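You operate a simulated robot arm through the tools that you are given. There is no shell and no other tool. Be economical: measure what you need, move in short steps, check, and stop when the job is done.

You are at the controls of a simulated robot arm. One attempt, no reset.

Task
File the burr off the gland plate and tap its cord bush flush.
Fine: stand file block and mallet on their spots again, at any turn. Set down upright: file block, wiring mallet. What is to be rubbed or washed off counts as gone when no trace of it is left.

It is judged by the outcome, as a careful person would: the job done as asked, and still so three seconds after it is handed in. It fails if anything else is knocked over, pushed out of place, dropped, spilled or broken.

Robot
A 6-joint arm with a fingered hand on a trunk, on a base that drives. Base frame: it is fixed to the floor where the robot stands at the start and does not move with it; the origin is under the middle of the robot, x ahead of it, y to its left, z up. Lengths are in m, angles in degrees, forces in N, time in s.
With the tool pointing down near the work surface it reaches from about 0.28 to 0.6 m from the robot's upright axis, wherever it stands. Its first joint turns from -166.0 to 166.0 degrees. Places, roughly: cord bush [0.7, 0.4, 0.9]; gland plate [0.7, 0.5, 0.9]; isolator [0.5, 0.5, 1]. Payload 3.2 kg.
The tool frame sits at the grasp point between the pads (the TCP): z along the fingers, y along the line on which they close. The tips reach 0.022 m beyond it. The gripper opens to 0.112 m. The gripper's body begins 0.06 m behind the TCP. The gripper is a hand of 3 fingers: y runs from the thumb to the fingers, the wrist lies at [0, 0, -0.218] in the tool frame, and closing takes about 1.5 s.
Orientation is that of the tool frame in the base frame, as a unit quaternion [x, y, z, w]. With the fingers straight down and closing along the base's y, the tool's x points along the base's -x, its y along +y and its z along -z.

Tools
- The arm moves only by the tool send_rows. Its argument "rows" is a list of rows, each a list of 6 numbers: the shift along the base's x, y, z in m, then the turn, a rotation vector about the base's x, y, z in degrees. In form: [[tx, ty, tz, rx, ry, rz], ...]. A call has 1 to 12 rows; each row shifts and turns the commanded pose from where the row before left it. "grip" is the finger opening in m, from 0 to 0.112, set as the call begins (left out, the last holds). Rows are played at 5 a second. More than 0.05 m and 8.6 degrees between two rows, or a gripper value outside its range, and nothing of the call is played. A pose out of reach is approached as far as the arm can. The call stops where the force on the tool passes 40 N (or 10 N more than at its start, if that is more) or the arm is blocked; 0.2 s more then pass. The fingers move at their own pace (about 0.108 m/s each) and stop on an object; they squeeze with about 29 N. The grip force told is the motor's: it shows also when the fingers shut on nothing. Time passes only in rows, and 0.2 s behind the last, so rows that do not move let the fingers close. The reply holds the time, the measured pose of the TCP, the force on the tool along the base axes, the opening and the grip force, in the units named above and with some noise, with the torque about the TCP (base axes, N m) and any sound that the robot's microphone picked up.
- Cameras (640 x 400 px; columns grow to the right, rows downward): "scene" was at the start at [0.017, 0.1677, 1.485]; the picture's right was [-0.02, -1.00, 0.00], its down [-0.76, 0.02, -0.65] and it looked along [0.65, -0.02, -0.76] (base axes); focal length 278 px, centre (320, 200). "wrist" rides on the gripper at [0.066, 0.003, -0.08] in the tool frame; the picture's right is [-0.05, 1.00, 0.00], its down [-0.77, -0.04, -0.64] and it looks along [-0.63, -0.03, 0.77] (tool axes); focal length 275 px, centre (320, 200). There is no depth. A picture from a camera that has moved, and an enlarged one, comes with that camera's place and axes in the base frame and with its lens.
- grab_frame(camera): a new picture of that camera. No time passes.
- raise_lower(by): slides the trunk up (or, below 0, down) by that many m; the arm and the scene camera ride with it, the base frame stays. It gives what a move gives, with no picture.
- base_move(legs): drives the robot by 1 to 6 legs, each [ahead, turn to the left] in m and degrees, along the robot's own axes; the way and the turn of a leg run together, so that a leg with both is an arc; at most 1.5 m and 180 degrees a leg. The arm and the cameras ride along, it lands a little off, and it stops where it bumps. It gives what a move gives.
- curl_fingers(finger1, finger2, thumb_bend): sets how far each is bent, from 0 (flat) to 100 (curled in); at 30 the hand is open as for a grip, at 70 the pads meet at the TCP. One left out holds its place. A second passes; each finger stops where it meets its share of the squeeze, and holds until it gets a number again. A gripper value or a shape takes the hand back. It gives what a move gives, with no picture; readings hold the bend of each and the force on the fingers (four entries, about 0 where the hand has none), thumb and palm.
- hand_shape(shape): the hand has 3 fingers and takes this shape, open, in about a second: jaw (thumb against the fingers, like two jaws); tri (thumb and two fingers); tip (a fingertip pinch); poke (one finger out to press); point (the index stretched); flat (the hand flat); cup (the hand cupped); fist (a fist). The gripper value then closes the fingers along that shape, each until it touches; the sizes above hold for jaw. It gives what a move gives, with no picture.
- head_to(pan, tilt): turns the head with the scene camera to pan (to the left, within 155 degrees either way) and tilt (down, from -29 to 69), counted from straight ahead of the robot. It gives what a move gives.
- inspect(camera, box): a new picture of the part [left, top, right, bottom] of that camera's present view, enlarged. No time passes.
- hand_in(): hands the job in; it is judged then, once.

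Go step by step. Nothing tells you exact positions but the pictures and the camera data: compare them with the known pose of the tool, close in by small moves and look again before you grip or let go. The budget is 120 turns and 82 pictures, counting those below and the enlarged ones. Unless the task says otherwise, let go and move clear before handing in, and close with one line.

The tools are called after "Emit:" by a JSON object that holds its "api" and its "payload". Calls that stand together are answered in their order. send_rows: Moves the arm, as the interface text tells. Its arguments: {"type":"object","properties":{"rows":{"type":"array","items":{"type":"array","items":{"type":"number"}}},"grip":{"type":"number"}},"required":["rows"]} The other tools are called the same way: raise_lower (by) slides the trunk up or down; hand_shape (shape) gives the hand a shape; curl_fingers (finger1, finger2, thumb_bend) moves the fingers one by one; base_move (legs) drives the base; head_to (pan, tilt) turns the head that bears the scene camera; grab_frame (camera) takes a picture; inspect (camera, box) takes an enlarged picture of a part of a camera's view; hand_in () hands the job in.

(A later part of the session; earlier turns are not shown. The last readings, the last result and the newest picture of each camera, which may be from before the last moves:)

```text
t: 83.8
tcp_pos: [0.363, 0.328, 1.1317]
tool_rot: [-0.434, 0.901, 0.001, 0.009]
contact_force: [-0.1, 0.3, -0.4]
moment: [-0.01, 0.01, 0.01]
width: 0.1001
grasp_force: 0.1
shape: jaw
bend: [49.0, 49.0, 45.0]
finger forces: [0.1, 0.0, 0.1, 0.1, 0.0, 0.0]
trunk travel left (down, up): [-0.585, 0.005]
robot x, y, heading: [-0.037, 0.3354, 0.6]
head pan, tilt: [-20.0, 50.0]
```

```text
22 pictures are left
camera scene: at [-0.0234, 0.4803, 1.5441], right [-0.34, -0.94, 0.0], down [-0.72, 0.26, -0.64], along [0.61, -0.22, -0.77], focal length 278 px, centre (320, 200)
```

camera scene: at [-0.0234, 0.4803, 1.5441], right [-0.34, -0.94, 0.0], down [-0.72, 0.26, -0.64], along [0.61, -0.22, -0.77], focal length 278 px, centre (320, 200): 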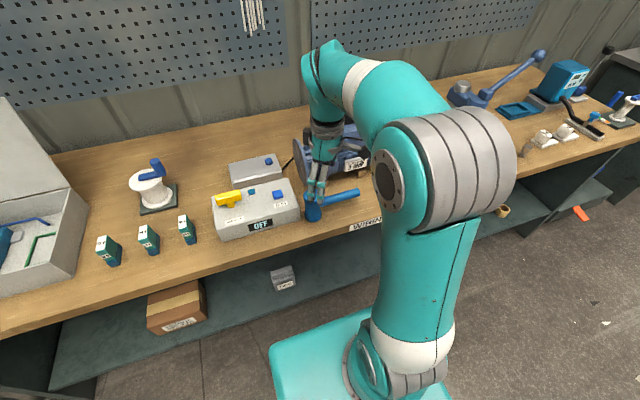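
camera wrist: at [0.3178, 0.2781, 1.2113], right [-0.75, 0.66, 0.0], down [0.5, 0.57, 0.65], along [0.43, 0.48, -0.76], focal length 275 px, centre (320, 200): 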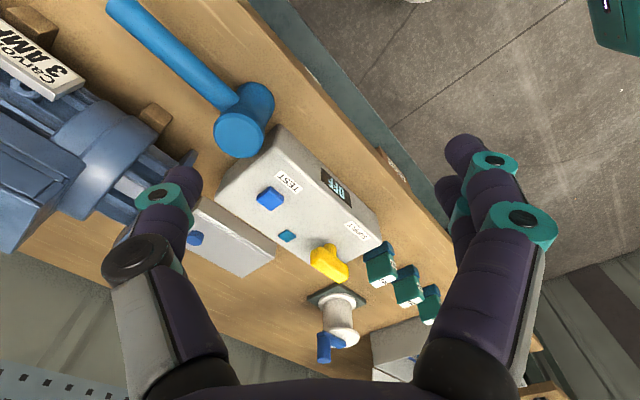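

The mallet head stands at about (0.46, 0.322) with its top near z 0.955, right beside the isolator's corner. I'll grip it high, above the isolator's top (0.918), at about 64° yaw. Moving above it and lowering to look.

Emit:
{"api": "send_rows", "payload": {"rows": [[0.03, 0, -0.01, 0, 0, 6], [0.03, -0.003, -0.02, 0, 0, 6], [0.02, -0.003, -0.03, 0, 0, 0], [0.017, 0, -0.03, 0, 0, 0]]}}

Emit:
{"api": "grab_frame", "payload": {"camera": "wrist"}}

Emit:
{"api": "inspect", "payload": {"camera": "scene", "box": [200, 120, 400, 260]}}

```text
t: 84.8
tcp_pos: [0.4507, 0.3536, 1.0228]
tool_rot: [-0.525, 0.851, 0.002, 0.007]
contact_force: [0.1, -0.2, 0.5]
moment: [-0.04, -0.01, 0.04]
width: 0.0999
grasp_force: 0.0
shape: jaw
bend: [49.0, 49.0, 45.0]
finger forces: [0.0, 0.0, 0.1, 0.0, 0.0, 0.0]
out of reach, approached as far as the arm can: row 1, 2
trunk travel left (down, up): [-0.585, 0.005]
robot x, y, heading: [-0.0338, 0.3392, 0.3]
head pan, tilt: [-20.0, 50.0]
```

```text
21 pictures are left
camera wrist: at [0.417, 0.2953, 1.1014], right [-0.87, 0.49, 0.0], down [0.37, 0.67, 0.65], along [0.32, 0.56, -0.76], focal length 275 px, centre (320, 200)
```

wrist: 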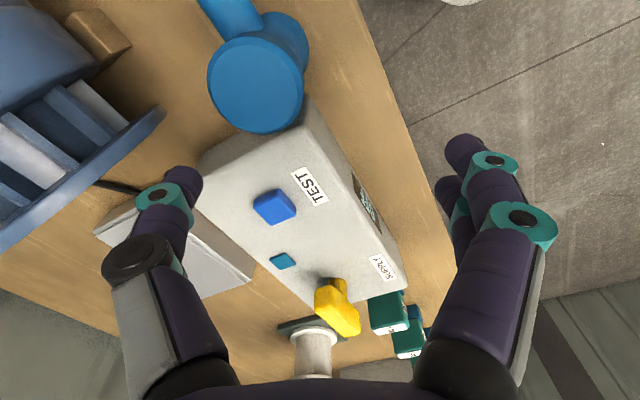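

```text
2.86 times, centred on (300, 190) of scene
camera zoom: at [-0.0232, 0.4805, 1.5441], right [-0.34, -0.94, 0.0], down [-0.72, 0.26, -0.64], along [0.61, -0.22, -0.77], focal length 794 px, centre (377, 229)
```

zoom: 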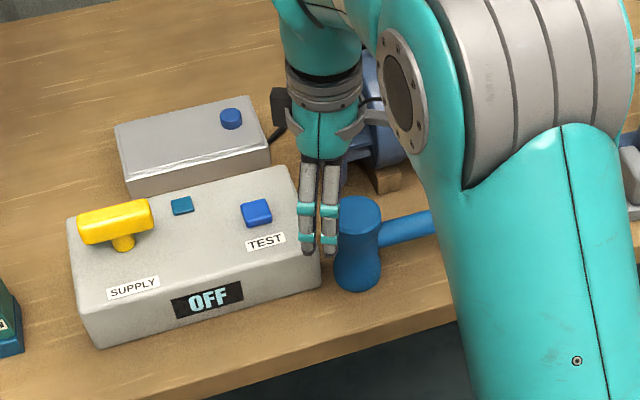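

Head centre refined to (0.468, 0.320), diameter about 0.052, top z≈0.955. I'll turn back to about 50° yaw and position exactly above it.

Emit:
{"api": "send_rows", "payload": {"rows": [[0, 0, 0.01, 0, 0, -7], [0.008, -0.015, 0, 0, 0, -6], [0.009, -0.018, -0.01, 0, 0, 0], [0, 0, 0, 0, 0, 0]]}}

Emit:
{"api": "grab_frame", "payload": {"camera": "wrist"}}

```text
t: 85.8
tcp_pos: [0.4672, 0.3224, 1.0224]
tool_rot: [-0.425, 0.905, 0.001, 0.009]
contact_force: [-0.5, 1.0, -0.1]
moment: [0.01, 0.01, 0.0]
width: 0.0998
grasp_force: 0.0
shape: jaw
bend: [49.0, 49.0, 45.0]
finger forces: [0.0, 0.1, 0.1, 0.0, 0.1, 0.0]
trunk travel left (down, up): [-0.585, 0.005]
robot x, y, heading: [-0.0354, 0.3377, 0.3]
head pan, tilt: [-20.0, 50.0]
```

```text
19 pictures are left
camera wrist: at [0.4214, 0.2722, 1.1021], right [-0.74, 0.67, 0.0], down [0.51, 0.56, 0.65], along [0.44, 0.48, -0.76], focal length 275 px, centre (320, 200)
```

wrist: 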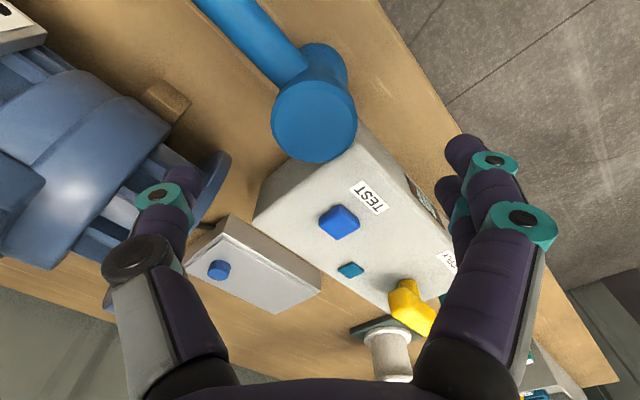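

Centred over the head. I'll narrow to 0.08 and lower to z≈0.955, watching the force.

Emit:
{"api": "send_rows", "payload": {"rows": [[0.002, -0.003, 0, 0, 0, 0], [0, 0, 0, 0, 0, 0], [0, 0, -0.025, 0, 0, 0], [0, 0, -0.02, 0, 0, 0], [0, 0, -0.015, 0, 0, 0], [0, 0, -0.008, 0, 0, 0]], "grip": 0.08}}

Emit:
{"api": "grab_frame", "payload": {"camera": "wrist"}}

```text
t: 87.2
tcp_pos: [0.4709, 0.3189, 0.9567]
tool_rot: [-0.425, 0.905, 0.0, 0.009]
contact_force: [-0.1, -0.1, -0.1]
moment: [0.0, 0.02, -0.01]
width: 0.0803
grasp_force: 0.0
shape: jaw
bend: [66.0, 66.0, 63.0]
finger forces: [0.0, 0.0, 0.0, 0.0, 0.1, 0.0]
trunk travel left (down, up): [-0.585, 0.005]
robot x, y, heading: [-0.0366, 0.3383, 0.3]
head pan, tilt: [-20.0, 50.0]
```

```text
18 pictures are left
camera wrist: at [0.4249, 0.2688, 1.0351], right [-0.74, 0.67, 0.0], down [0.51, 0.56, 0.65], along [0.44, 0.48, -0.76], focal length 275 px, centre (320, 200)
```

wrist: 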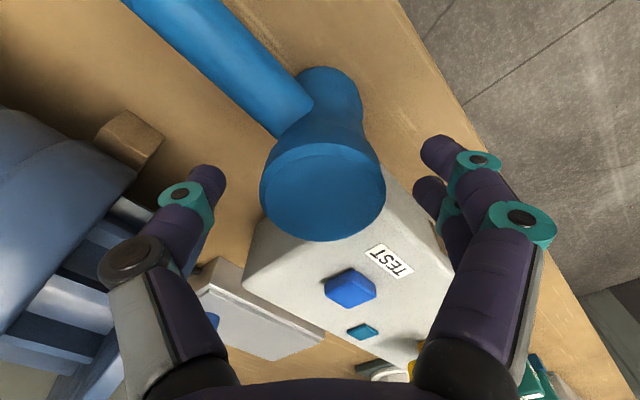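

The head's top is at z≈0.952, centred under me. One centimetre more, then close.

Emit:
{"api": "send_rows", "payload": {"rows": [[-0.001, 0, -0.006, 0, 0, 0], [0, 0, -0.004, 0, 0, 0]]}}

Emit:
{"api": "send_rows", "payload": {"rows": [[0, 0, 0, 0, 0, 0], [0, 0, 0, 0, 0, 0], [0, 0, 0, 0, 0, 0], [0, 0, 0, 0, 0, 0], [0, 0, 0, 0, 0, 0], [0, 0, 0, 0, 0, 0]], "grip": 0.02}}

Emit:
{"api": "grab_frame", "payload": {"camera": "wrist"}}

```text
t: 87.8
tcp_pos: [0.469, 0.3183, 0.945]
tool_rot: [-0.425, 0.905, 0.001, 0.008]
contact_force: [0.6, -0.3, -0.2]
moment: [-0.03, -0.02, -0.01]
width: 0.08
grasp_force: 0.1
shape: jaw
bend: [66.0, 66.0, 63.0]
finger forces: [0.0, 0.0, 0.0, 0.0, 0.1, 0.1]
trunk travel left (down, up): [-0.585, 0.005]
robot x, y, heading: [-0.0344, 0.3376, 0.4]
head pan, tilt: [-20.0, 50.0]
```

```text
t: 89.2
tcp_pos: [0.4704, 0.3184, 0.9461]
tool_rot: [-0.426, 0.905, 0.002, 0.008]
contact_force: [-0.4, 0.5, 0.7]
moment: [0.05, 0.06, 0.01]
width: 0.0394
grasp_force: 29.6
shape: jaw
bend: [74.0, 73.0, 71.0]
finger forces: [12.5, 12.9, 0.0, 0.1, 26.0, 0.1]
trunk travel left (down, up): [-0.585, 0.005]
robot x, y, heading: [-0.0331, 0.3366, 0.3]
head pan, tilt: [-20.0, 50.0]
```

```text
17 pictures are left
camera wrist: at [0.4242, 0.2683, 1.0249], right [-0.74, 0.67, 0.0], down [0.51, 0.56, 0.65], along [0.44, 0.48, -0.76], focal length 275 px, centre (320, 200)
```

wrist: 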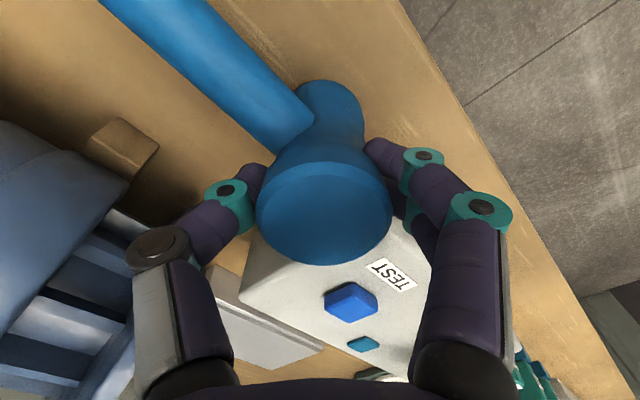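

Firm grip on the head's waist. I record the mallet's spot at TCP (0.470, 0.318, 0.946) with yaw 50°. I'll lift it and turn it so the handle points back toward the robot.

Emit:
{"api": "send_rows", "payload": {"rows": [[0, 0, 0.01, 0, 0, 0], [0, 0, 0.03, 0, 0, 0], [0, 0, 0.04, 0, 0, 0], [0, 0, 0.04, 0, 0, 0], [0, 0, 0, 0, 0, -8], [0, 0, 0, 0, 0, -8], [0, 0, 0, 0, 0, -8], [0, 0, 0, 0, 0, -8], [0, 0, 0, 0, 0, -8], [0, 0, 0, 0, 0, -8], [0, 0, 0, 0, 0, -8], [0, 0, 0, 0, 0, -8]]}}

Emit:
{"api": "send_rows", "payload": {"rows": [[0, 0, 0, 0, 0, -8], [0, 0, 0, 0, 0, -8], [0, 0, 0, 0, 0, -8], [0, 0, 0, 0, 0, -8], [0, 0, 0, 0, 0, -8]]}}

Emit:
{"api": "base_move", "payload": {"legs": [[0.13, 0]]}}

Emit:
{"api": "grab_frame", "payload": {"camera": "wrist"}}

```text
t: 91.8
tcp_pos: [0.4686, 0.3184, 1.0665]
tool_rot: [0.12, 0.993, -0.004, 0.007]
contact_force: [0.3, 0.4, -4.2]
moment: [0.09, -0.03, 0.0]
width: 0.0378
grasp_force: 29.2
shape: jaw
bend: [74.0, 74.0, 72.0]
finger forces: [12.3, 12.5, 0.1, 0.0, 23.0, 0.0]
trunk travel left (down, up): [-0.585, 0.005]
robot x, y, heading: [-0.0378, 0.338, 0.6]
head pan, tilt: [-20.0, 50.0]
```

```text
t: 93.0
tcp_pos: [0.4699, 0.3172, 1.0651]
tool_rot: [0.452, 0.892, -0.007, 0.006]
contact_force: [0.0, -0.4, -3.6]
moment: [0.02, -0.06, 0.04]
width: 0.0378
grasp_force: 29.4
shape: jaw
bend: [74.0, 74.0, 72.0]
finger forces: [12.0, 12.6, 0.1, 0.0, 22.9, 0.1]
trunk travel left (down, up): [-0.585, 0.005]
robot x, y, heading: [-0.0341, 0.3382, 0.6]
head pan, tilt: [-20.0, 50.0]
```

```text
t: 94.2
tcp_pos: [0.5639, 0.3121, 1.0708]
tool_rot: [0.457, 0.889, -0.008, 0.008]
contact_force: [-20.7, -10.8, 23.0]
moment: [-0.78, 1.25, -0.02]
width: 0.0416
grasp_force: 28.7
shape: jaw
bend: [75.0, 75.0, 71.0]
finger forces: [7.9, 9.7, 0.0, 0.0, 45.8, 0.0]
trunk travel left (down, up): [-0.585, 0.005]
robot x, y, heading: [0.0659, 0.3355, 0.2]
head pan, tilt: [-20.0, 50.0]
stopped in leg 1: the force on the tool passed its limit at 45 N (the readings are from after the stop); the commanded pose is now the measured one
```

```text
16 pictures are left
camera wrist: at [0.5275, 0.3692, 1.1499], right [0.84, 0.55, 0.0], down [0.42, -0.63, 0.65], along [0.35, -0.55, -0.76], focal length 275 px, centre (320, 200)
```

wrist: 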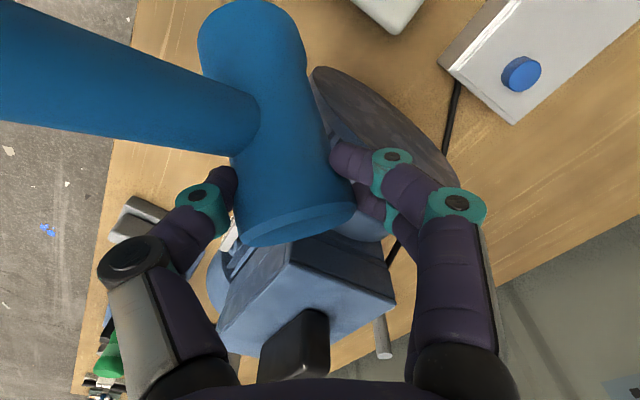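

The mallet head bumped the motor's flange as I drove forward; I should have moved left first. Backing straight off and checking.

Emit:
{"api": "base_move", "payload": {"legs": [[-0.06, 0]]}}

Emit:
{"api": "send_rows", "payload": {"rows": [[-0.02, 0.02, 0.01, 0, 0, 0], [0, 0.04, 0.01, 0, 0, 0], [0, 0.04, 0, 0, 0, 0]]}}

Emit:
{"api": "grab_frame", "payload": {"camera": "wrist"}}

Emit:
{"api": "grab_frame", "payload": {"camera": "scene"}}

```text
t: 95.2
tcp_pos: [0.5058, 0.3154, 1.068]
tool_rot: [0.454, 0.891, -0.008, 0.007]
contact_force: [0.2, -0.5, -4.8]
moment: [-0.02, -0.16, 0.01]
width: 0.0388
grasp_force: 28.8
shape: jaw
bend: [74.0, 75.0, 70.0]
finger forces: [12.9, 14.8, 0.1, 0.0, 26.1, 0.0]
trunk travel left (down, up): [-0.585, 0.005]
robot x, y, heading: [0.0061, 0.341, -0.0]
head pan, tilt: [-20.0, 50.0]
```

```text
t: 96.0
tcp_pos: [0.4887, 0.4175, 1.0874]
tool_rot: [0.455, 0.89, -0.008, 0.007]
contact_force: [-0.8, 0.1, -4.0]
moment: [0.01, -0.1, 0.0]
width: 0.0389
grasp_force: 28.8
shape: jaw
bend: [74.0, 75.0, 70.0]
finger forces: [13.0, 14.6, 0.0, 0.0, 25.7, 0.1]
trunk travel left (down, up): [-0.585, 0.005]
robot x, y, heading: [0.0075, 0.3368, 0.2]
head pan, tilt: [-20.0, 50.0]
```

```text
15 pictures are left
camera wrist: at [0.4518, 0.4745, 1.167], right [0.84, 0.55, -0.01], down [0.42, -0.63, 0.65], along [0.35, -0.55, -0.76], focal length 275 px, centre (320, 200)
```

wrist: 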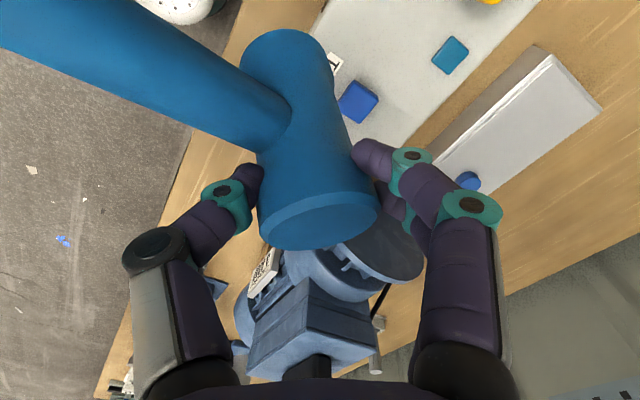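

```text
14 pictures are left
camera scene: at [0.0173, 0.4818, 1.544], right [-0.34, -0.94, 0.0], down [-0.72, 0.26, -0.64], along [0.6, -0.22, -0.77], focal length 278 px, centre (320, 200)
```

scene: 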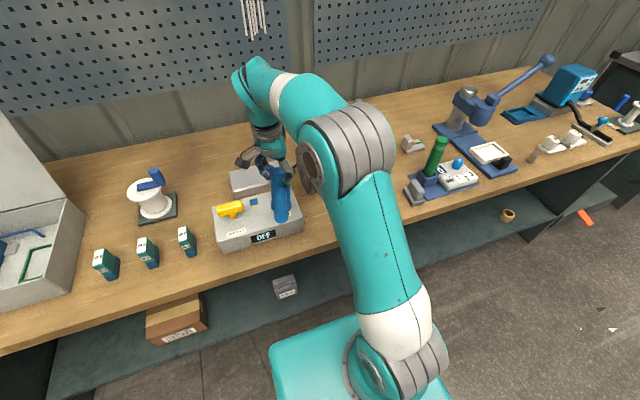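

The mallet got tilted about 24° about the grip axis by the bump. Leaning the hand back by the same amount makes the head upright again (and helps reach), so I'll do that and check, also against the motor.

Emit:
{"api": "send_rows", "payload": {"rows": [[0, 0, 0.01, -6.48, -4.7, 0], [0, 0, 0.01, -6.48, -4.7, 0], [0, 0, 0, -6.48, -4.7, 0]]}}

Emit:
{"api": "head_to", "payload": {"pan": -10, "tilt": 45}}

Emit:
{"api": "inspect", "payload": {"camera": "scene", "box": [200, 80, 460, 260]}}

```text
t: 96.8
tcp_pos: [0.4892, 0.416, 1.1066]
tool_rot: [0.443, 0.869, -0.102, 0.193]
contact_force: [-0.3, 0.2, -3.7]
moment: [0.08, -0.08, 0.01]
width: 0.0382
grasp_force: 29.1
shape: jaw
bend: [74.0, 74.0, 70.0]
finger forces: [12.3, 15.1, 0.0, 0.1, 25.8, 0.0]
trunk travel left (down, up): [-0.585, 0.005]
robot x, y, heading: [0.0059, 0.3393, 0.2]
head pan, tilt: [-20.0, 50.0]
```

```text
t: 97.5
tcp_pos: [0.4886, 0.4156, 1.1093]
tool_rot: [0.444, 0.869, -0.103, 0.192]
contact_force: [0.1, -0.3, -4.5]
moment: [0.07, -0.07, 0.0]
width: 0.0386
grasp_force: 28.8
shape: jaw
bend: [74.0, 74.0, 70.0]
finger forces: [12.2, 15.1, 0.0, 0.0, 25.8, 0.1]
trunk travel left (down, up): [-0.585, 0.005]
robot x, y, heading: [0.0058, 0.3366, 0.1]
head pan, tilt: [-10.0, 45.0]
```

```text
2.22 times, centred on (330, 170) of scene
camera zoom: at [0.0252, 0.4931, 1.5509], right [-0.17, -0.99, 0.0], down [-0.7, 0.12, -0.71], along [0.7, -0.12, -0.71], focal length 617 px, centre (298, 267)
```

zoom: 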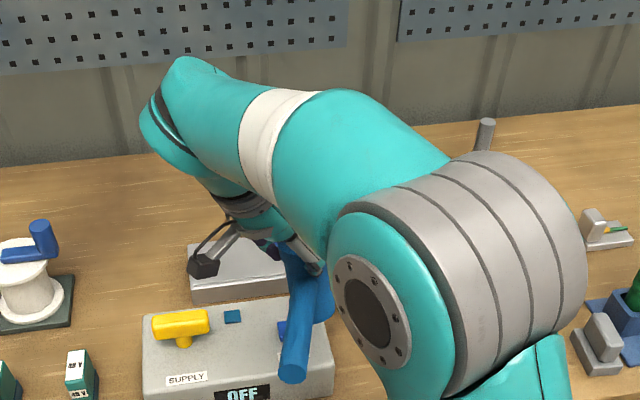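

The mallet looks close to upright now, its handle pointing back toward the robot. I'm at y≈0.416, clear of the motor, so I'll drive forward 0.085 and extend above the bush.

Emit:
{"api": "base_move", "payload": {"legs": [[0.085, 0]]}}

Emit:
{"api": "send_rows", "payload": {"rows": [[0.03, 0, 0, 0, 0, 0], [0.03, 0, -0.01, 0, 0, 0], [0.02, 0, -0.02, 0, 0, 0]]}}

Emit:
{"api": "inspect", "payload": {"camera": "scene", "box": [240, 120, 420, 260]}}

Emit:
{"api": "grab_frame", "payload": {"camera": "wrist"}}

```text
t: 98.6
tcp_pos: [0.5769, 0.415, 1.1068]
tool_rot: [0.444, 0.869, -0.103, 0.192]
contact_force: [0.7, 0.1, -4.0]
moment: [0.07, -0.07, 0.02]
width: 0.0384
grasp_force: 29.2
shape: jaw
bend: [74.0, 74.0, 70.0]
finger forces: [12.4, 15.1, 0.0, 0.0, 25.7, 0.0]
trunk travel left (down, up): [-0.585, 0.005]
robot x, y, heading: [0.0869, 0.3346, 0.3]
head pan, tilt: [-10.0, 45.0]
```

```text
t: 99.4
tcp_pos: [0.6566, 0.4155, 1.0772]
tool_rot: [0.444, 0.869, -0.103, 0.191]
contact_force: [-1.0, 1.2, -4.7]
moment: [0.02, -0.09, -0.01]
width: 0.0384
grasp_force: 29.1
shape: jaw
bend: [74.0, 74.0, 70.0]
finger forces: [10.6, 14.8, 0.0, 0.0, 25.7, 0.0]
trunk travel left (down, up): [-0.585, 0.005]
robot x, y, heading: [0.0942, 0.3414, -0.1]
head pan, tilt: [-10.0, 45.0]
```

```text
2.86 times, centred on (330, 190) of scene
camera zoom: at [0.1122, 0.4934, 1.551], right [-0.17, -0.99, 0.0], down [-0.7, 0.12, -0.71], along [0.7, -0.12, -0.71], focal length 794 px, centre (291, 229)
```

zoom: 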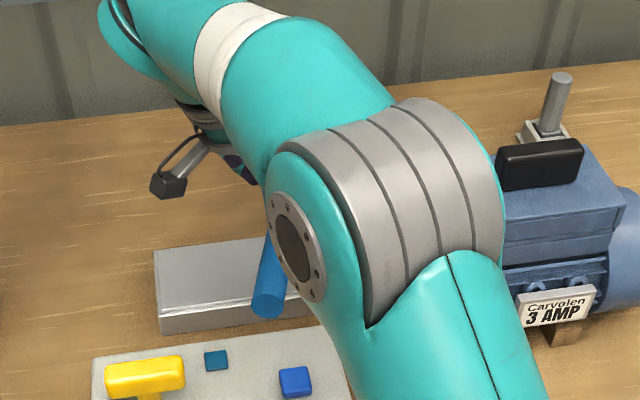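

```text
11 pictures are left
camera wrist: at [0.6042, 0.4936, 1.1216], right [0.84, 0.55, 0.01], down [0.23, -0.36, 0.9], along [0.5, -0.75, -0.43], focal length 275 px, centre (320, 200)
```

wrist: 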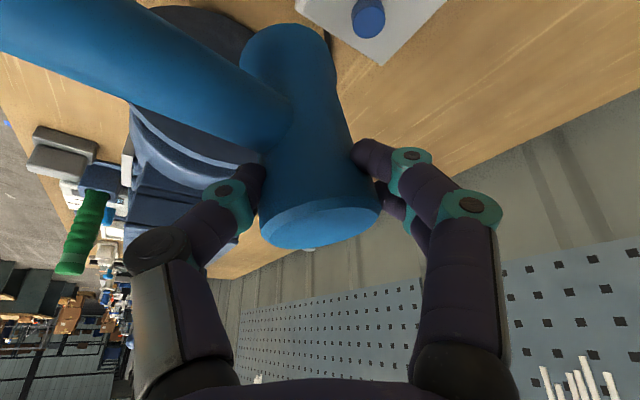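

The bush shows just right of the mallet's lower face. I'll correct a residual tilt of several degrees, shift over the bush, and lower partway.

Emit:
{"api": "send_rows", "payload": {"rows": [[0.01, 0.005, -0.01, 0, -6, 0], [0.008, 0.005, -0.015, 0, 0, 0], [0.006, 0.002, -0.015, 0, 0, 0]]}}

Emit:
{"api": "grab_frame", "payload": {"camera": "wrist"}}

```text
t: 100.2
tcp_pos: [0.6805, 0.4274, 1.0369]
tool_rot: [0.449, 0.858, -0.079, 0.237]
contact_force: [0.3, 0.1, -4.4]
moment: [0.07, -0.05, 0.0]
width: 0.038
grasp_force: 28.6
shape: jaw
bend: [74.0, 74.0, 70.0]
finger forces: [10.1, 14.5, 0.0, 0.0, 25.8, 0.0]
trunk travel left (down, up): [-0.585, 0.005]
robot x, y, heading: [0.092, 0.3345, 0.2]
head pan, tilt: [-10.0, 45.0]
```

```text
10 pictures are left
camera wrist: at [0.6234, 0.5055, 1.0758], right [0.83, 0.55, 0.1], down [0.13, -0.36, 0.92], along [0.54, -0.75, -0.37], focal length 275 px, centre (320, 200)
```

wrist: 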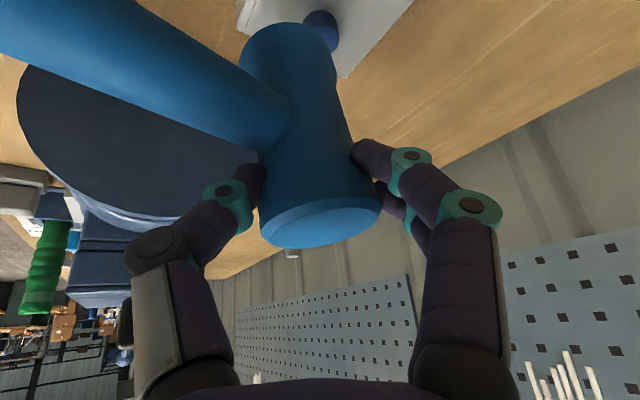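

The mallet's face is just above and slightly left of the bush. I'll shift 1 cm toward it and lower gently until it touches.

Emit:
{"api": "send_rows", "payload": {"rows": [[0.004, 0.004, 0, 0, 0, 0], [0.004, 0.003, -0.003, 0, 0, 0], [0, 0, -0.004, 0, 0, 0], [0, 0, -0.004, 0, 0, 0], [0, 0, -0.004, 0, 0, 0]]}}

Emit:
{"api": "inspect", "payload": {"camera": "wrist", "box": [200, 0, 440, 150]}}

```text
t: 101.4
tcp_pos: [0.6868, 0.4345, 1.0213]
tool_rot: [0.449, 0.858, -0.079, 0.237]
contact_force: [0.0, -0.6, -4.9]
moment: [0.05, -0.06, 0.02]
width: 0.0384
grasp_force: 28.7
shape: jaw
bend: [74.0, 74.0, 70.0]
finger forces: [10.0, 14.4, 0.1, 0.1, 25.6, 0.1]
trunk travel left (down, up): [-0.585, 0.005]
robot x, y, heading: [0.0887, 0.3406, 0.1]
head pan, tilt: [-10.0, 45.0]
```

```text
2.67 times, centred on (320, 75) of wrist
camera zoom: at [0.6308, 0.5133, 1.061], right [0.83, 0.55, 0.1], down [0.13, -0.36, 0.92], along [0.54, -0.75, -0.37], focal length 734 px, centre (320, 533)
```

zoom: 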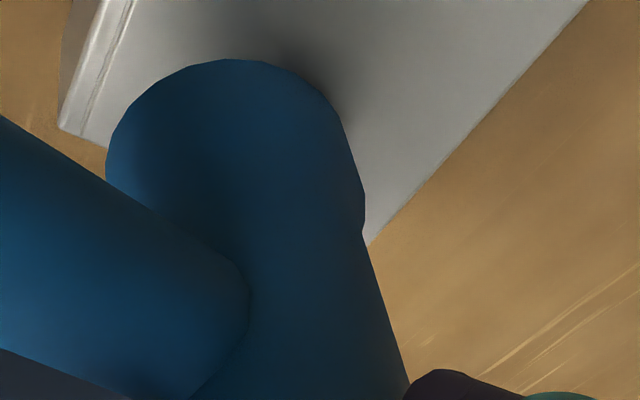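

The bush is now right under the mallet's face. Continuing down for the tap.

Emit:
{"api": "send_rows", "payload": {"rows": [[0, 0, -0.004, 0, 0, 0], [0, 0, -0.004, 0, 0, 0], [0, 0, -0.004, 0, 0, 0], [0, 0, -0.003, 0, 0, 0], [0, 0, -0.003, 0, 0, 0]]}}

```text
t: 102.6
tcp_pos: [0.6863, 0.4341, 1.0037]
tool_rot: [0.45, 0.857, -0.08, 0.237]
contact_force: [-0.2, 0.2, -4.1]
moment: [0.08, -0.06, 0.0]
width: 0.0382
grasp_force: 28.6
shape: jaw
bend: [74.0, 74.0, 70.0]
finger forces: [9.7, 14.4, 0.0, 0.0, 25.5, 0.0]
trunk travel left (down, up): [-0.585, 0.005]
robot x, y, heading: [0.0934, 0.3367, 0.2]
head pan, tilt: [-10.0, 45.0]
```

Emit:
{"api": "send_rows", "payload": {"rows": [[0, 0, -0.003, 0, 0, 0], [0, 0, -0.003, 0, 0, 0], [0, 0, -0.003, 0, 0, 0], [0, 0, -0.003, 0, 0, 0]]}}

Emit:
{"api": "inspect", "payload": {"camera": "wrist", "box": [200, 0, 440, 150]}}

```text
t: 103.6
tcp_pos: [0.6847, 0.4346, 0.995]
tool_rot: [0.449, 0.857, -0.079, 0.239]
contact_force: [-5.5, 2.7, 15.3]
moment: [-0.12, -0.04, -0.04]
width: 0.0386
grasp_force: 29.3
shape: jaw
bend: [75.0, 75.0, 70.0]
finger forces: [9.4, 14.4, 0.0, 0.0, 29.2, 0.0]
trunk travel left (down, up): [-0.585, 0.005]
robot x, y, heading: [0.0896, 0.3362, 0.2]
head pan, tilt: [-10.0, 45.0]
```

```text
2.67 times, centred on (320, 75) of wrist
camera zoom: at [0.6283, 0.5127, 1.0338], right [0.83, 0.55, 0.1], down [0.13, -0.36, 0.92], along [0.55, -0.75, -0.37], focal length 734 px, centre (320, 533)
```

zoom: 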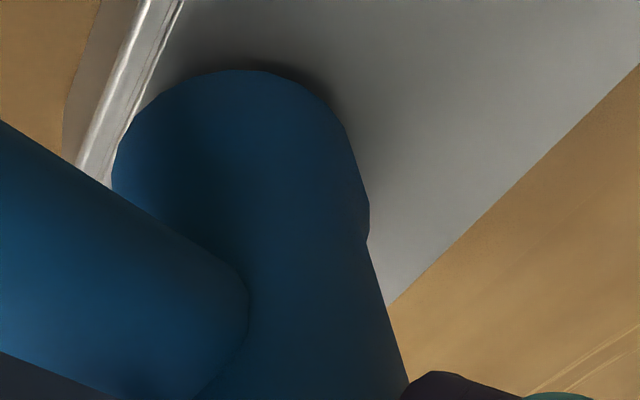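

Contact: about 20 N. I'll press on, then give taps by lifting a little and coming down faster.

Emit:
{"api": "send_rows", "payload": {"rows": [[0, 0, -0.002, 0, 0, 0], [0, 0, -0.002, 0, 0, 0], [0, 0, -0.002, 0, 0, 0]]}}

Emit:
{"api": "send_rows", "payload": {"rows": [[0, 0, 0.015, 0, 0, 0], [0, 0, 0, 0, 0, 0], [0, 0, -0.02, 0, 0, 0]]}}

```text
t: 104.4
tcp_pos: [0.6821, 0.4342, 0.9913]
tool_rot: [0.45, 0.857, -0.077, 0.24]
contact_force: [-13.9, 3.7, 31.0]
moment: [-0.31, 0.12, -0.15]
width: 0.0393
grasp_force: 28.9
shape: jaw
bend: [76.0, 76.0, 71.0]
finger forces: [7.9, 14.9, 0.0, 0.0, 35.0, 0.0]
trunk travel left (down, up): [-0.585, 0.005]
robot x, y, heading: [0.0938, 0.3398, -0.0]
head pan, tilt: [-10.0, 45.0]
```

```text
t: 105.2
tcp_pos: [0.6843, 0.4346, 0.9841]
tool_rot: [0.449, 0.858, -0.078, 0.238]
contact_force: [-7.9, 2.7, 13.6]
moment: [-0.19, 0.44, -0.17]
width: 0.0368
grasp_force: 28.9
shape: jaw
bend: [76.0, 74.0, 74.0]
finger forces: [10.0, 12.5, 0.1, 0.0, 27.6, 0.1]
trunk travel left (down, up): [-0.585, 0.005]
robot x, y, heading: [0.0901, 0.3363, 0.1]
head pan, tilt: [-10.0, 45.0]
```

It went down to 0.984, close to the level expected for flush. I'll lift and look at the bush.

Emit:
{"api": "send_rows", "payload": {"rows": [[0, 0, 0.03, 0, 0, 0], [-0.01, -0.005, 0.03, 0, 0, 0], [-0.02, 0, 0.02, 0, 0, 0], [-0.02, 0, 0.01, 0, 0, 0]]}}

Emit:
{"api": "grab_frame", "payload": {"camera": "wrist"}}

```text
t: 106.2
tcp_pos: [0.6356, 0.4295, 1.0701]
tool_rot: [0.45, 0.858, -0.079, 0.237]
contact_force: [0.5, -0.3, -4.5]
moment: [0.05, -0.01, 0.0]
width: 0.0334
grasp_force: 28.8
shape: jaw
bend: [75.0, 74.0, 72.0]
finger forces: [8.4, 13.3, 0.0, 0.0, 19.6, 0.0]
trunk travel left (down, up): [-0.585, 0.005]
robot x, y, heading: [0.0928, 0.3384, -0.0]
head pan, tilt: [-10.0, 45.0]
```

```text
7 pictures are left
camera wrist: at [0.5796, 0.5079, 1.1104], right [0.83, 0.55, 0.1], down [0.13, -0.36, 0.92], along [0.54, -0.75, -0.37], focal length 275 px, centre (320, 200)
```

wrist: 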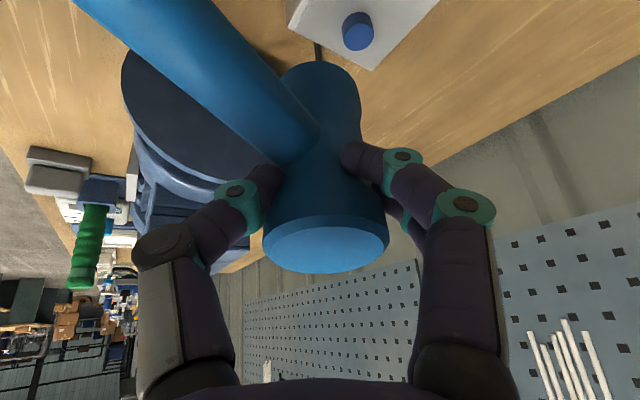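

The bush still stands proud: slow pressing only slid the mallet in my grip. It wants real taps. I'll straighten the mallet by 10°, place it over the bush (0.692, 0.419), and strike from 4–5 cm at full row speed.

Emit:
{"api": "send_rows", "payload": {"rows": [[0.01, 0, 0, 4.05, 2.94, 0], [0.014, 0.001, 0, 4.05, 2.94, 0], [0.014, 0.001, -0.01, 0, 0, 0], [0, 0, 0, 0, 0, 0], [0, 0, -0.05, 0, 0, 0], [0, 0, -0.015, 0, 0, 0]]}}

Emit:
{"api": "send_rows", "payload": {"rows": [[0, 0, 0.045, 0, 0, 0], [0, 0, 0, 0, 0, 0]]}}

Emit:
{"api": "grab_frame", "payload": {"camera": "wrist"}}

```text
t: 107.6
tcp_pos: [0.6752, 0.4297, 0.9968]
tool_rot: [0.46, 0.872, -0.041, 0.16]
contact_force: [-0.5, 0.6, -3.7]
moment: [0.03, -0.01, 0.03]
width: 0.0325
grasp_force: 28.9
shape: jaw
bend: [75.0, 74.0, 72.0]
finger forces: [7.2, 13.8, 0.1, 0.0, 19.3, 0.1]
trunk travel left (down, up): [-0.585, 0.005]
robot x, y, heading: [0.0912, 0.3353, -0.0]
head pan, tilt: [-10.0, 45.0]
```

```text
t: 108.2
tcp_pos: [0.6768, 0.4319, 1.0412]
tool_rot: [0.46, 0.872, -0.042, 0.16]
contact_force: [0.1, 0.6, -3.4]
moment: [0.04, 0.0, -0.03]
width: 0.0326
grasp_force: 29.0
shape: jaw
bend: [75.0, 74.0, 72.0]
finger forces: [7.3, 13.8, 0.0, 0.0, 19.1, 0.0]
trunk travel left (down, up): [-0.585, 0.005]
robot x, y, heading: [0.0903, 0.3374, 0.1]
head pan, tilt: [-10.0, 45.0]
```

```text
6 pictures are left
camera wrist: at [0.6245, 0.5033, 1.096], right [0.84, 0.54, 0.09], down [0.22, -0.49, 0.84], along [0.5, -0.69, -0.53], focal length 275 px, centre (320, 200)
```

wrist: 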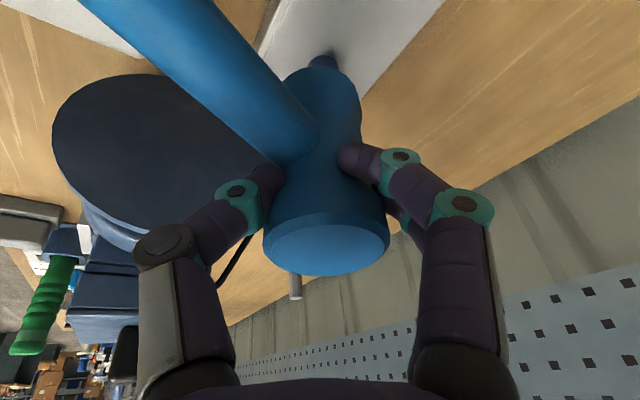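

Aligned right over the bush, though contact lies lower than guessed (about z 0.985). Striking now from 5 cm above.

Emit:
{"api": "send_rows", "payload": {"rows": [[0, 0, -0.04, 0, 0, 0], [0, 0, -0.045, 0, 0, 0]]}}

Emit:
{"api": "send_rows", "payload": {"rows": [[0, 0, 0.045, 0, 0, 0], [0, 0, 0, 0, 0, 0]]}}

```text
t: 108.8
tcp_pos: [0.678, 0.4325, 0.9778]
tool_rot: [0.458, 0.872, -0.035, 0.171]
contact_force: [-8.7, -0.1, 26.2]
moment: [-0.41, 0.5, 0.04]
width: 0.0334
grasp_force: 29.1
shape: jaw
bend: [76.0, 75.0, 71.0]
finger forces: [8.3, 11.7, 0.0, 0.0, 34.5, 0.1]
trunk travel left (down, up): [-0.585, 0.005]
robot x, y, heading: [0.0906, 0.3398, 0.3]
head pan, tilt: [-10.0, 45.0]
stopped in row 2: the force on the tool passed its limit at 67 N (the readings are from after the stop); the commanded pose is now the measured one
```

```text
t: 109.4
tcp_pos: [0.6808, 0.4322, 1.0174]
tool_rot: [0.458, 0.872, -0.036, 0.169]
contact_force: [0.3, -0.2, -4.0]
moment: [0.04, -0.01, 0.0]
width: 0.0309
grasp_force: 29.0
shape: jaw
bend: [76.0, 74.0, 71.0]
finger forces: [6.6, 10.9, 0.0, 0.0, 18.9, 0.0]
trunk travel left (down, up): [-0.585, 0.005]
robot x, y, heading: [0.0935, 0.3393, 0.2]
head pan, tilt: [-10.0, 45.0]
```

A good strike (67 N peak). I'll give one more, then move back and look.

Emit:
{"api": "send_rows", "payload": {"rows": [[-0.002, 0, 0.015, 0, 0, 0], [0, 0, -0.035, 0, 0, 0], [0, 0, -0.045, 0, 0, 0]]}}

Emit:
{"api": "send_rows", "payload": {"rows": [[0, 0, 0.045, 0, 0, 0], [-0.02, 0, 0.03, 0, 0, 0], [-0.03, 0, 0.02, 0, 0, 0], [-0.02, 0, 0, 0, 0, 0]]}}

Emit:
{"api": "inspect", "payload": {"camera": "wrist", "box": [220, 0, 460, 150]}}

```text
t: 110.2
tcp_pos: [0.6804, 0.4323, 0.9744]
tool_rot: [0.457, 0.872, -0.033, 0.175]
contact_force: [-7.7, 0.3, 14.8]
moment: [-0.24, 0.53, -0.14]
width: 0.0313
grasp_force: 28.6
shape: jaw
bend: [77.0, 74.0, 71.0]
finger forces: [6.5, 11.6, 0.1, 0.0, 30.2, 0.0]
trunk travel left (down, up): [-0.585, 0.005]
robot x, y, heading: [0.0924, 0.3374, 0.2]
head pan, tilt: [-10.0, 45.0]
stopped in row 3: the force on the tool passed its limit at 75 N (the readings are from after the stop); the commanded pose is now the measured one
```

```text
t: 111.2
tcp_pos: [0.6123, 0.4316, 1.0674]
tool_rot: [0.456, 0.872, -0.034, 0.175]
contact_force: [0.3, 0.0, -3.7]
moment: [0.03, 0.06, 0.03]
width: 0.0283
grasp_force: 28.8
shape: jaw
bend: [78.0, 73.0, 72.0]
finger forces: [0.4, 13.9, 0.0, 0.0, 16.6, 0.2]
trunk travel left (down, up): [-0.585, 0.005]
robot x, y, heading: [0.0921, 0.3367, 0.2]
head pan, tilt: [-10.0, 45.0]
```

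```text
2.67 times, centred on (340, 75) of wrist
camera zoom: at [0.5589, 0.5033, 1.1215], right [0.83, 0.54, 0.12], down [0.2, -0.49, 0.85], along [0.52, -0.68, -0.51], focal length 734 px, centre (267, 533)
```

zoom: 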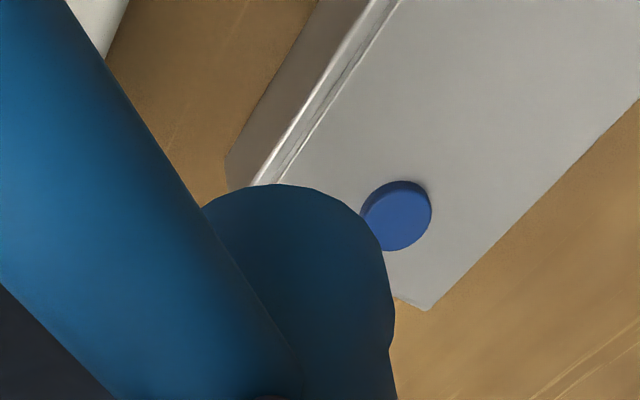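

The taps work: the bush is now almost flush, with only a thin rim left. One or two more strikes at the same place.

Emit:
{"api": "send_rows", "payload": {"rows": [[0.03, 0, -0.01, 0, 0, 0], [0.03, 0, -0.02, 0, 0, 0], [0.009, 0, -0.015, 0, 0, 0], [0, 0, 0, 0, 0, 0], [0, 0, -0.03, 0, 0, 0], [0, 0, -0.045, 0, 0, 0]]}}

Emit:
{"api": "send_rows", "payload": {"rows": [[0, 0, 0.04, 0, 0, 0], [0, 0, 0.005, 0, 0, 0], [0, 0, -0.03, 0, 0, 0], [0, 0, -0.045, 0, 0, 0]]}}

Emit:
{"api": "send_rows", "payload": {"rows": [[0, 0, 0.045, 0, 0, 0], [-0.02, 0, 0.035, 0, 0, 0], [-0.03, 0, 0.02, 0, 0, 0], [-0.03, 0, 0, 0, 0, 0]]}}

Emit:
{"api": "grab_frame", "payload": {"camera": "wrist"}}

```text
t: 112.6
tcp_pos: [0.6831, 0.4342, 0.9735]
tool_rot: [0.454, 0.871, -0.029, 0.183]
contact_force: [-5.6, -0.4, 16.7]
moment: [-0.22, 0.53, -0.09]
width: 0.0301
grasp_force: 29.3
shape: jaw
bend: [79.0, 73.0, 72.0]
finger forces: [6.6, 13.5, 0.0, 0.1, 29.1, 0.0]
trunk travel left (down, up): [-0.585, 0.005]
robot x, y, heading: [0.0927, 0.3389, 0.3]
head pan, tilt: [-10.0, 45.0]
stopped in row 6: the force on the tool passed its limit at 60 N (the readings are from after the stop); the commanded pose is now the measured one
```

```text
t: 113.5
tcp_pos: [0.6865, 0.4353, 0.9739]
tool_rot: [0.454, 0.87, -0.022, 0.191]
contact_force: [-9.1, -1.0, 24.5]
moment: [-0.29, 0.72, -0.09]
width: 0.0317
grasp_force: 28.7
shape: jaw
bend: [79.0, 73.0, 73.0]
finger forces: [8.6, 13.4, 0.0, 0.0, 36.7, 0.1]
trunk travel left (down, up): [-0.585, 0.005]
robot x, y, heading: [0.0893, 0.3378, 0.2]
head pan, tilt: [-10.0, 45.0]
stopped in row 4: the force on the tool passed its limit at 69 N (the readings are from after the stop); the commanded pose is now the measured one
```

```text
t: 114.5
tcp_pos: [0.6086, 0.4331, 1.0695]
tool_rot: [0.453, 0.871, -0.024, 0.19]
contact_force: [-0.2, 0.2, -4.9]
moment: [0.06, -0.01, -0.03]
width: 0.0276
grasp_force: 29.0
shape: jaw
bend: [78.0, 73.0, 73.0]
finger forces: [0.7, 13.5, 0.0, 0.0, 16.3, 0.0]
trunk travel left (down, up): [-0.585, 0.005]
robot x, y, heading: [0.0919, 0.3402, 0.3]
head pan, tilt: [-10.0, 45.0]
```

```text
4 pictures are left
camera wrist: at [0.5529, 0.5035, 1.1204], right [0.82, 0.55, 0.14], down [0.17, -0.49, 0.86], along [0.54, -0.68, -0.5], focal length 275 px, centre (320, 200)
```

wrist: 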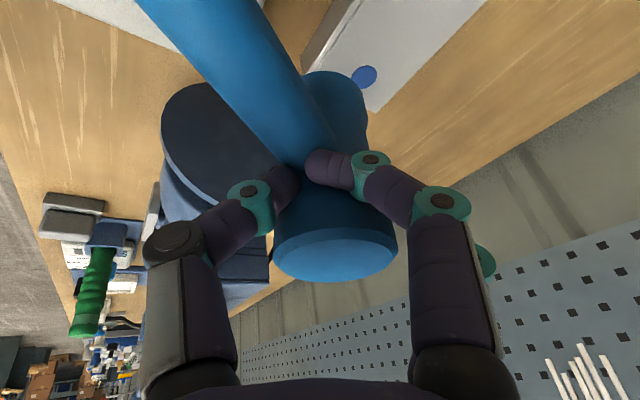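

The bush now shows as a flat disc, flush with the plate. I'll take the mallet back: first retreat over the isolator with the base, straighten the mallet a little, then turn the handle back to −y while moving to its spot.

Emit:
{"api": "send_rows", "payload": {"rows": [[-0.01, 0, 0.02, -2, 6, 0], [-0.02, 0, 0, 0, 0, 0]]}}

Emit:
{"api": "base_move", "payload": {"legs": [[-0.12, 0]]}}

Emit:
{"api": "send_rows", "payload": {"rows": [[0, 0, 0, 0, 0, 8], [0, 0, 0, 0, 0, 8], [0, -0.02, 0, 0, 0, 8], [0, -0.02, 0, 0, 0, 8], [0, -0.02, 0, 0, 0, 8], [0, -0.02, 0, 0, 0, 8], [0, -0.02, 0, 0, 0, 8], [0, -0.015, 0, 0, 0, 8], [0, -0.01, 0, 0, 0, 8], [0, -0.01, 0, 0, 0, 8], [0, 0, 0, 0, 0, 8], [0, 0, 0, 0, 0, 8]]}}

Emit:
{"api": "grab_frame", "payload": {"camera": "scene"}}

```text
t: 115.2
tcp_pos: [0.5791, 0.4329, 1.0897]
tool_rot: [0.449, 0.879, -0.064, 0.151]
contact_force: [-0.4, 0.5, -4.6]
moment: [0.03, -0.01, -0.02]
width: 0.0274
grasp_force: 29.2
shape: jaw
bend: [78.0, 73.0, 73.0]
finger forces: [0.6, 13.9, 0.1, 0.0, 15.9, 0.0]
trunk travel left (down, up): [-0.585, 0.005]
robot x, y, heading: [0.0978, 0.3359, 0.3]
head pan, tilt: [-10.0, 45.0]
```

```text
t: 116.4
tcp_pos: [0.4582, 0.4338, 1.0894]
tool_rot: [0.446, 0.88, -0.063, 0.152]
contact_force: [-1.1, -0.8, -4.5]
moment: [0.05, -0.02, -0.02]
width: 0.0277
grasp_force: 29.2
shape: jaw
bend: [78.0, 73.0, 73.0]
finger forces: [0.5, 14.1, 0.1, 0.0, 16.1, 0.0]
trunk travel left (down, up): [-0.585, 0.005]
robot x, y, heading: [-0.0271, 0.3387, 0.2]
head pan, tilt: [-10.0, 45.0]
```

```text
t: 119.0
tcp_pos: [0.4591, 0.2997, 1.0893]
tool_rot: [-0.354, 0.921, 0.069, 0.147]
contact_force: [0.6, 0.3, -4.0]
moment: [-0.02, 0.03, -0.03]
width: 0.0268
grasp_force: 28.8
shape: jaw
bend: [78.0, 73.0, 73.0]
finger forces: [0.7, 10.4, 0.0, 0.0, 14.5, 0.1]
trunk travel left (down, up): [-0.585, 0.005]
robot x, y, heading: [-0.0249, 0.3372, 0.4]
head pan, tilt: [-10.0, 45.0]
```

```text
3 pictures are left
camera scene: at [-0.0089, 0.4927, 1.551], right [-0.17, -0.99, 0.0], down [-0.7, 0.12, -0.71], along [0.7, -0.12, -0.71], focal length 278 px, centre (320, 200)
```

scene: 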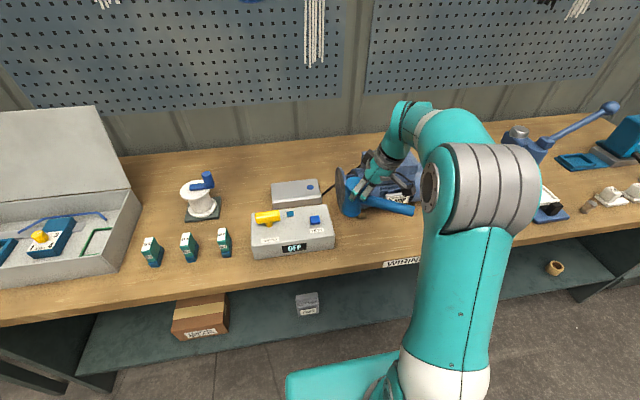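

The mallet is back near its spot. A zoom to judge its uprightness and position before lowering.

Emit:
{"api": "inspect", "payload": {"camera": "scene", "box": [290, 150, 430, 250]}}

```text
4.00 times, centred on (360, 200) of scene
camera zoom: at [-0.0089, 0.4927, 1.551], right [-0.17, -0.99, 0.0], down [-0.7, 0.12, -0.71], along [0.7, -0.12, -0.71], focal length 1111 px, centre (160, 200)
```

zoom: 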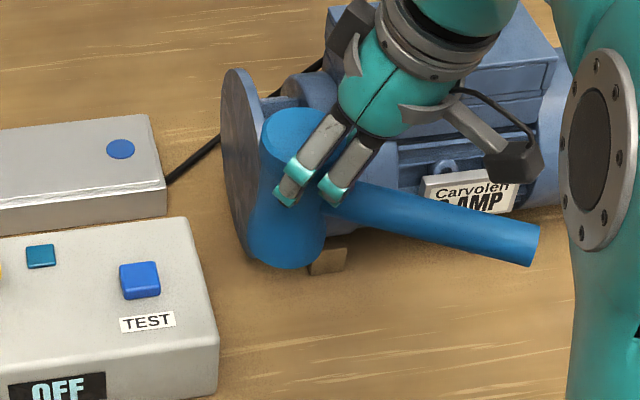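

The zoom shows the bush flush, the plate clean, the motor in place, and the mallet essentially upright with its foot at about (0.471, 0.326). I'll shift 9 mm right and lower toward the table (contact expected near TCP z 0.933).

Emit:
{"api": "send_rows", "payload": {"rows": [[-0.002, -0.009, -0.03, 0, 0, 0], [0, 0, -0.04, 0, 0, 0], [0, 0, -0.035, 0, 0, 0], [0, 0, -0.02, 0, 0, 0], [0, 0, -0.012, 0, 0, 0]]}}

Emit:
{"api": "send_rows", "payload": {"rows": [[0, 0, -0.005, 0, 0, 0], [0, 0, -0.004, 0, 0, 0], [0, 0, -0.003, 0, 0, 0]]}}

```text
t: 120.2
tcp_pos: [0.4686, 0.3206, 0.961]
tool_rot: [-0.352, 0.922, 0.067, 0.148]
contact_force: [-0.3, -9.9, 4.5]
moment: [-0.38, -0.05, -0.13]
width: 0.0267
grasp_force: 29.3
shape: jaw
bend: [79.0, 73.0, 73.0]
finger forces: [2.0, 9.2, 0.0, 0.0, 24.7, 0.0]
out of reach, approached as far as the arm can: row 1, 2, 3, 4, 5
trunk travel left (down, up): [-0.585, 0.005]
robot x, y, heading: [-0.0286, 0.3387, 0.3]
head pan, tilt: [-10.0, 45.0]
```

```text
t: 121.0
tcp_pos: [0.4705, 0.3242, 0.9507]
tool_rot: [-0.352, 0.922, 0.068, 0.146]
contact_force: [-0.3, -13.3, 8.8]
moment: [-0.51, -0.09, -0.14]
width: 0.0271
grasp_force: 29.4
shape: jaw
bend: [80.0, 73.0, 73.0]
finger forces: [4.4, 9.5, 0.0, 0.1, 29.3, 0.0]
out of reach, approached as far as the arm can: row 3
trunk travel left (down, up): [-0.585, 0.005]
robot x, y, heading: [-0.0275, 0.3368, 0.2]
head pan, tilt: [-10.0, 45.0]
```

The wrist limit pushed me left and the mallet is touching the isolator's side. I'll lift straight up, turn back some 20°, and reposition.

Emit:
{"api": "send_rows", "payload": {"rows": [[0, -0.01, 0.01, 0, 0, -6], [0, -0.01, 0.03, 0, 0, -7], [0, -0.005, 0.03, 0, 0, -7], [0, 0, 0, 0, 0, -6], [0, 0, 0, 0, 0, 0]]}}

```text
t: 122.2
tcp_pos: [0.4705, 0.2995, 1.0208]
tool_rot: [-0.138, 0.977, 0.036, 0.16]
contact_force: [-0.3, 0.1, -3.3]
moment: [0.0, 0.07, 0.05]
width: 0.0252
grasp_force: 29.1
shape: jaw
bend: [78.0, 73.0, 73.0]
finger forces: [0.3, 10.4, 0.0, 0.0, 12.5, 0.1]
trunk travel left (down, up): [-0.585, 0.005]
robot x, y, heading: [-0.0265, 0.3352, 0.6]
head pan, tilt: [-10.0, 45.0]
```

Free again. I'll use one picture to check the mallet's attitude and the isolator.

Emit:
{"api": "inspect", "payload": {"camera": "scene", "box": [250, 150, 430, 260]}}

```text
3.56 times, centred on (340, 205) of scene
camera zoom: at [-0.0091, 0.4925, 1.551], right [-0.17, -0.99, 0.0], down [-0.7, 0.12, -0.71], along [0.7, -0.12, -0.71], focal length 988 px, centre (249, 182)
```

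zoom: 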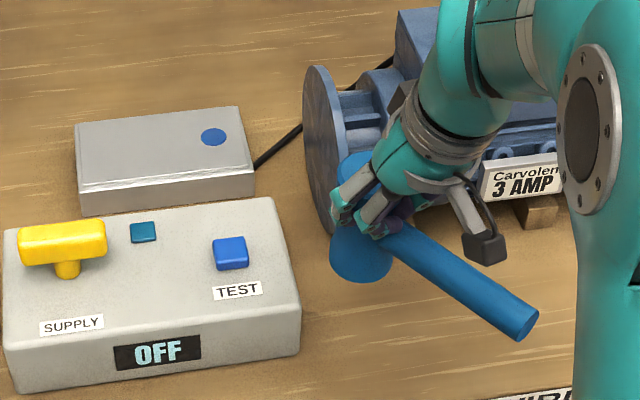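

The isolator is unmoved, and the mallet is near upright with its foot at about (0.487, 0.315). I'll shift back 2 cm and lower to the table.

Emit:
{"api": "send_rows", "payload": {"rows": [[-0.01, 0, -0.01, 0, 0, 0], [-0.009, 0, -0.025, 0, 0, 0], [0, 0, -0.025, 0, 0, 0], [0, 0, -0.015, 0, 0, 0], [0, 0, -0.006, 0, 0, 0]]}}

```text
t: 123.4
tcp_pos: [0.4525, 0.3004, 0.939]
tool_rot: [-0.139, 0.977, 0.035, 0.16]
contact_force: [0.3, 0.8, -4.8]
moment: [0.04, 0.01, -0.03]
width: 0.025
grasp_force: 28.7
shape: jaw
bend: [78.0, 73.0, 73.0]
finger forces: [0.0, 10.1, 0.0, 0.0, 12.1, 0.1]
trunk travel left (down, up): [-0.585, 0.005]
robot x, y, heading: [-0.0258, 0.3391, 0.2]
head pan, tilt: [-10.0, 45.0]
```

Emit:
{"api": "send_rows", "payload": {"rows": [[0, 0, -0.003, 0, 0, 0], [0, 0, -0.003, 0, 0, 0]]}}

```text
t: 124.0
tcp_pos: [0.453, 0.3008, 0.9349]
tool_rot: [-0.138, 0.977, 0.034, 0.162]
contact_force: [-1.8, -0.4, 10.7]
moment: [-0.11, 0.03, -0.03]
width: 0.0261
grasp_force: 28.5
shape: jaw
bend: [79.0, 73.0, 73.0]
finger forces: [4.8, 11.5, 0.0, 0.0, 21.2, 0.0]
trunk travel left (down, up): [-0.585, 0.005]
robot x, y, heading: [-0.0284, 0.3342, 0.5]
head pan, tilt: [-10.0, 45.0]
```

Contact right where predicted (z 0.935, about 15 N). I'll press 1 mm more so it seats flat, then open moderately.

Emit:
{"api": "send_rows", "payload": {"rows": [[0, 0, -0.001, 0, 0, 0], [0, 0, 0, 0, 0, 0]]}}

Emit:
{"api": "send_rows", "payload": {"rows": [[0, 0, 0, 0, 0, 0], [0, 0, 0, 0, 0, 0], [0, 0, 0, 0, 0, 0], [0, 0, 0, 0, 0, 0]], "grip": 0.066}}

```text
t: 124.6
tcp_pos: [0.4521, 0.2996, 0.9347]
tool_rot: [-0.138, 0.976, 0.035, 0.163]
contact_force: [-0.9, -1.8, 24.1]
moment: [-0.2, -0.06, -0.02]
width: 0.0275
grasp_force: 28.9
shape: jaw
bend: [79.0, 73.0, 73.0]
finger forces: [7.2, 11.7, 0.0, 0.0, 30.9, 0.1]
trunk travel left (down, up): [-0.585, 0.005]
robot x, y, heading: [-0.029, 0.3375, 0.3]
head pan, tilt: [-10.0, 45.0]
```

```text
t: 125.6
tcp_pos: [0.4527, 0.3011, 0.9325]
tool_rot: [-0.139, 0.977, 0.035, 0.16]
contact_force: [-0.6, 0.1, 0.0]
moment: [-0.01, 0.0, 0.03]
width: 0.0657
grasp_force: 0.0
shape: jaw
bend: [71.0, 71.0, 71.0]
finger forces: [0.0, 0.0, 0.1, 0.0, 0.0, 0.0]
trunk travel left (down, up): [-0.585, 0.005]
robot x, y, heading: [-0.029, 0.3358, 0.1]
head pan, tilt: [-10.0, 45.0]
```

Released with no residual force. I'll withdraw along the tool axis in small steps, watching the force.

Emit:
{"api": "send_rows", "payload": {"rows": [[-0.0024, -0.0009, 0.0076, 0, 0, 0], [-0.0024, -0.0009, 0.0076, 0, 0, 0], [-0.0024, -0.0009, 0.0076, 0, 0, 0]]}}

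```text
t: 126.4
tcp_pos: [0.4464, 0.2984, 0.9559]
tool_rot: [-0.139, 0.977, 0.035, 0.16]
contact_force: [0.4, 0.5, -0.5]
moment: [-0.03, 0.0, -0.01]
width: 0.0653
grasp_force: 0.1
shape: jaw
bend: [71.0, 71.0, 71.0]
finger forces: [0.1, 0.0, 0.0, 0.0, 0.0, 0.1]
trunk travel left (down, up): [-0.585, 0.005]
robot x, y, heading: [-0.0292, 0.3369, 0.4]
head pan, tilt: [-10.0, 45.0]
```

Tips are now above the isolator's top and nothing touches. I'll open wider and continue out.

Emit:
{"api": "send_rows", "payload": {"rows": [[0, 0, 0, 0, 0, 0], [-0.003, -0.001, 0.009, 0, 0, 0], [-0.003, -0.001, 0.009, 0, 0, 0], [-0.004, -0.0015, 0.0125, 0, 0, 0], [-0.006, -0.002, 0.019, 0, 0, 0]], "grip": 0.085}}

```text
t: 127.6
tcp_pos: [0.4293, 0.2937, 1.0056]
tool_rot: [-0.139, 0.977, 0.034, 0.16]
contact_force: [-0.4, 0.7, 0.4]
moment: [0.01, -0.05, 0.0]
width: 0.0845
grasp_force: 0.0
shape: jaw
bend: [63.0, 63.0, 59.0]
finger forces: [0.0, 0.0, 0.1, 0.0, 0.1, 0.1]
trunk travel left (down, up): [-0.585, 0.005]
robot x, y, heading: [-0.0288, 0.337, 0.7]
head pan, tilt: [-10.0, 45.0]
```

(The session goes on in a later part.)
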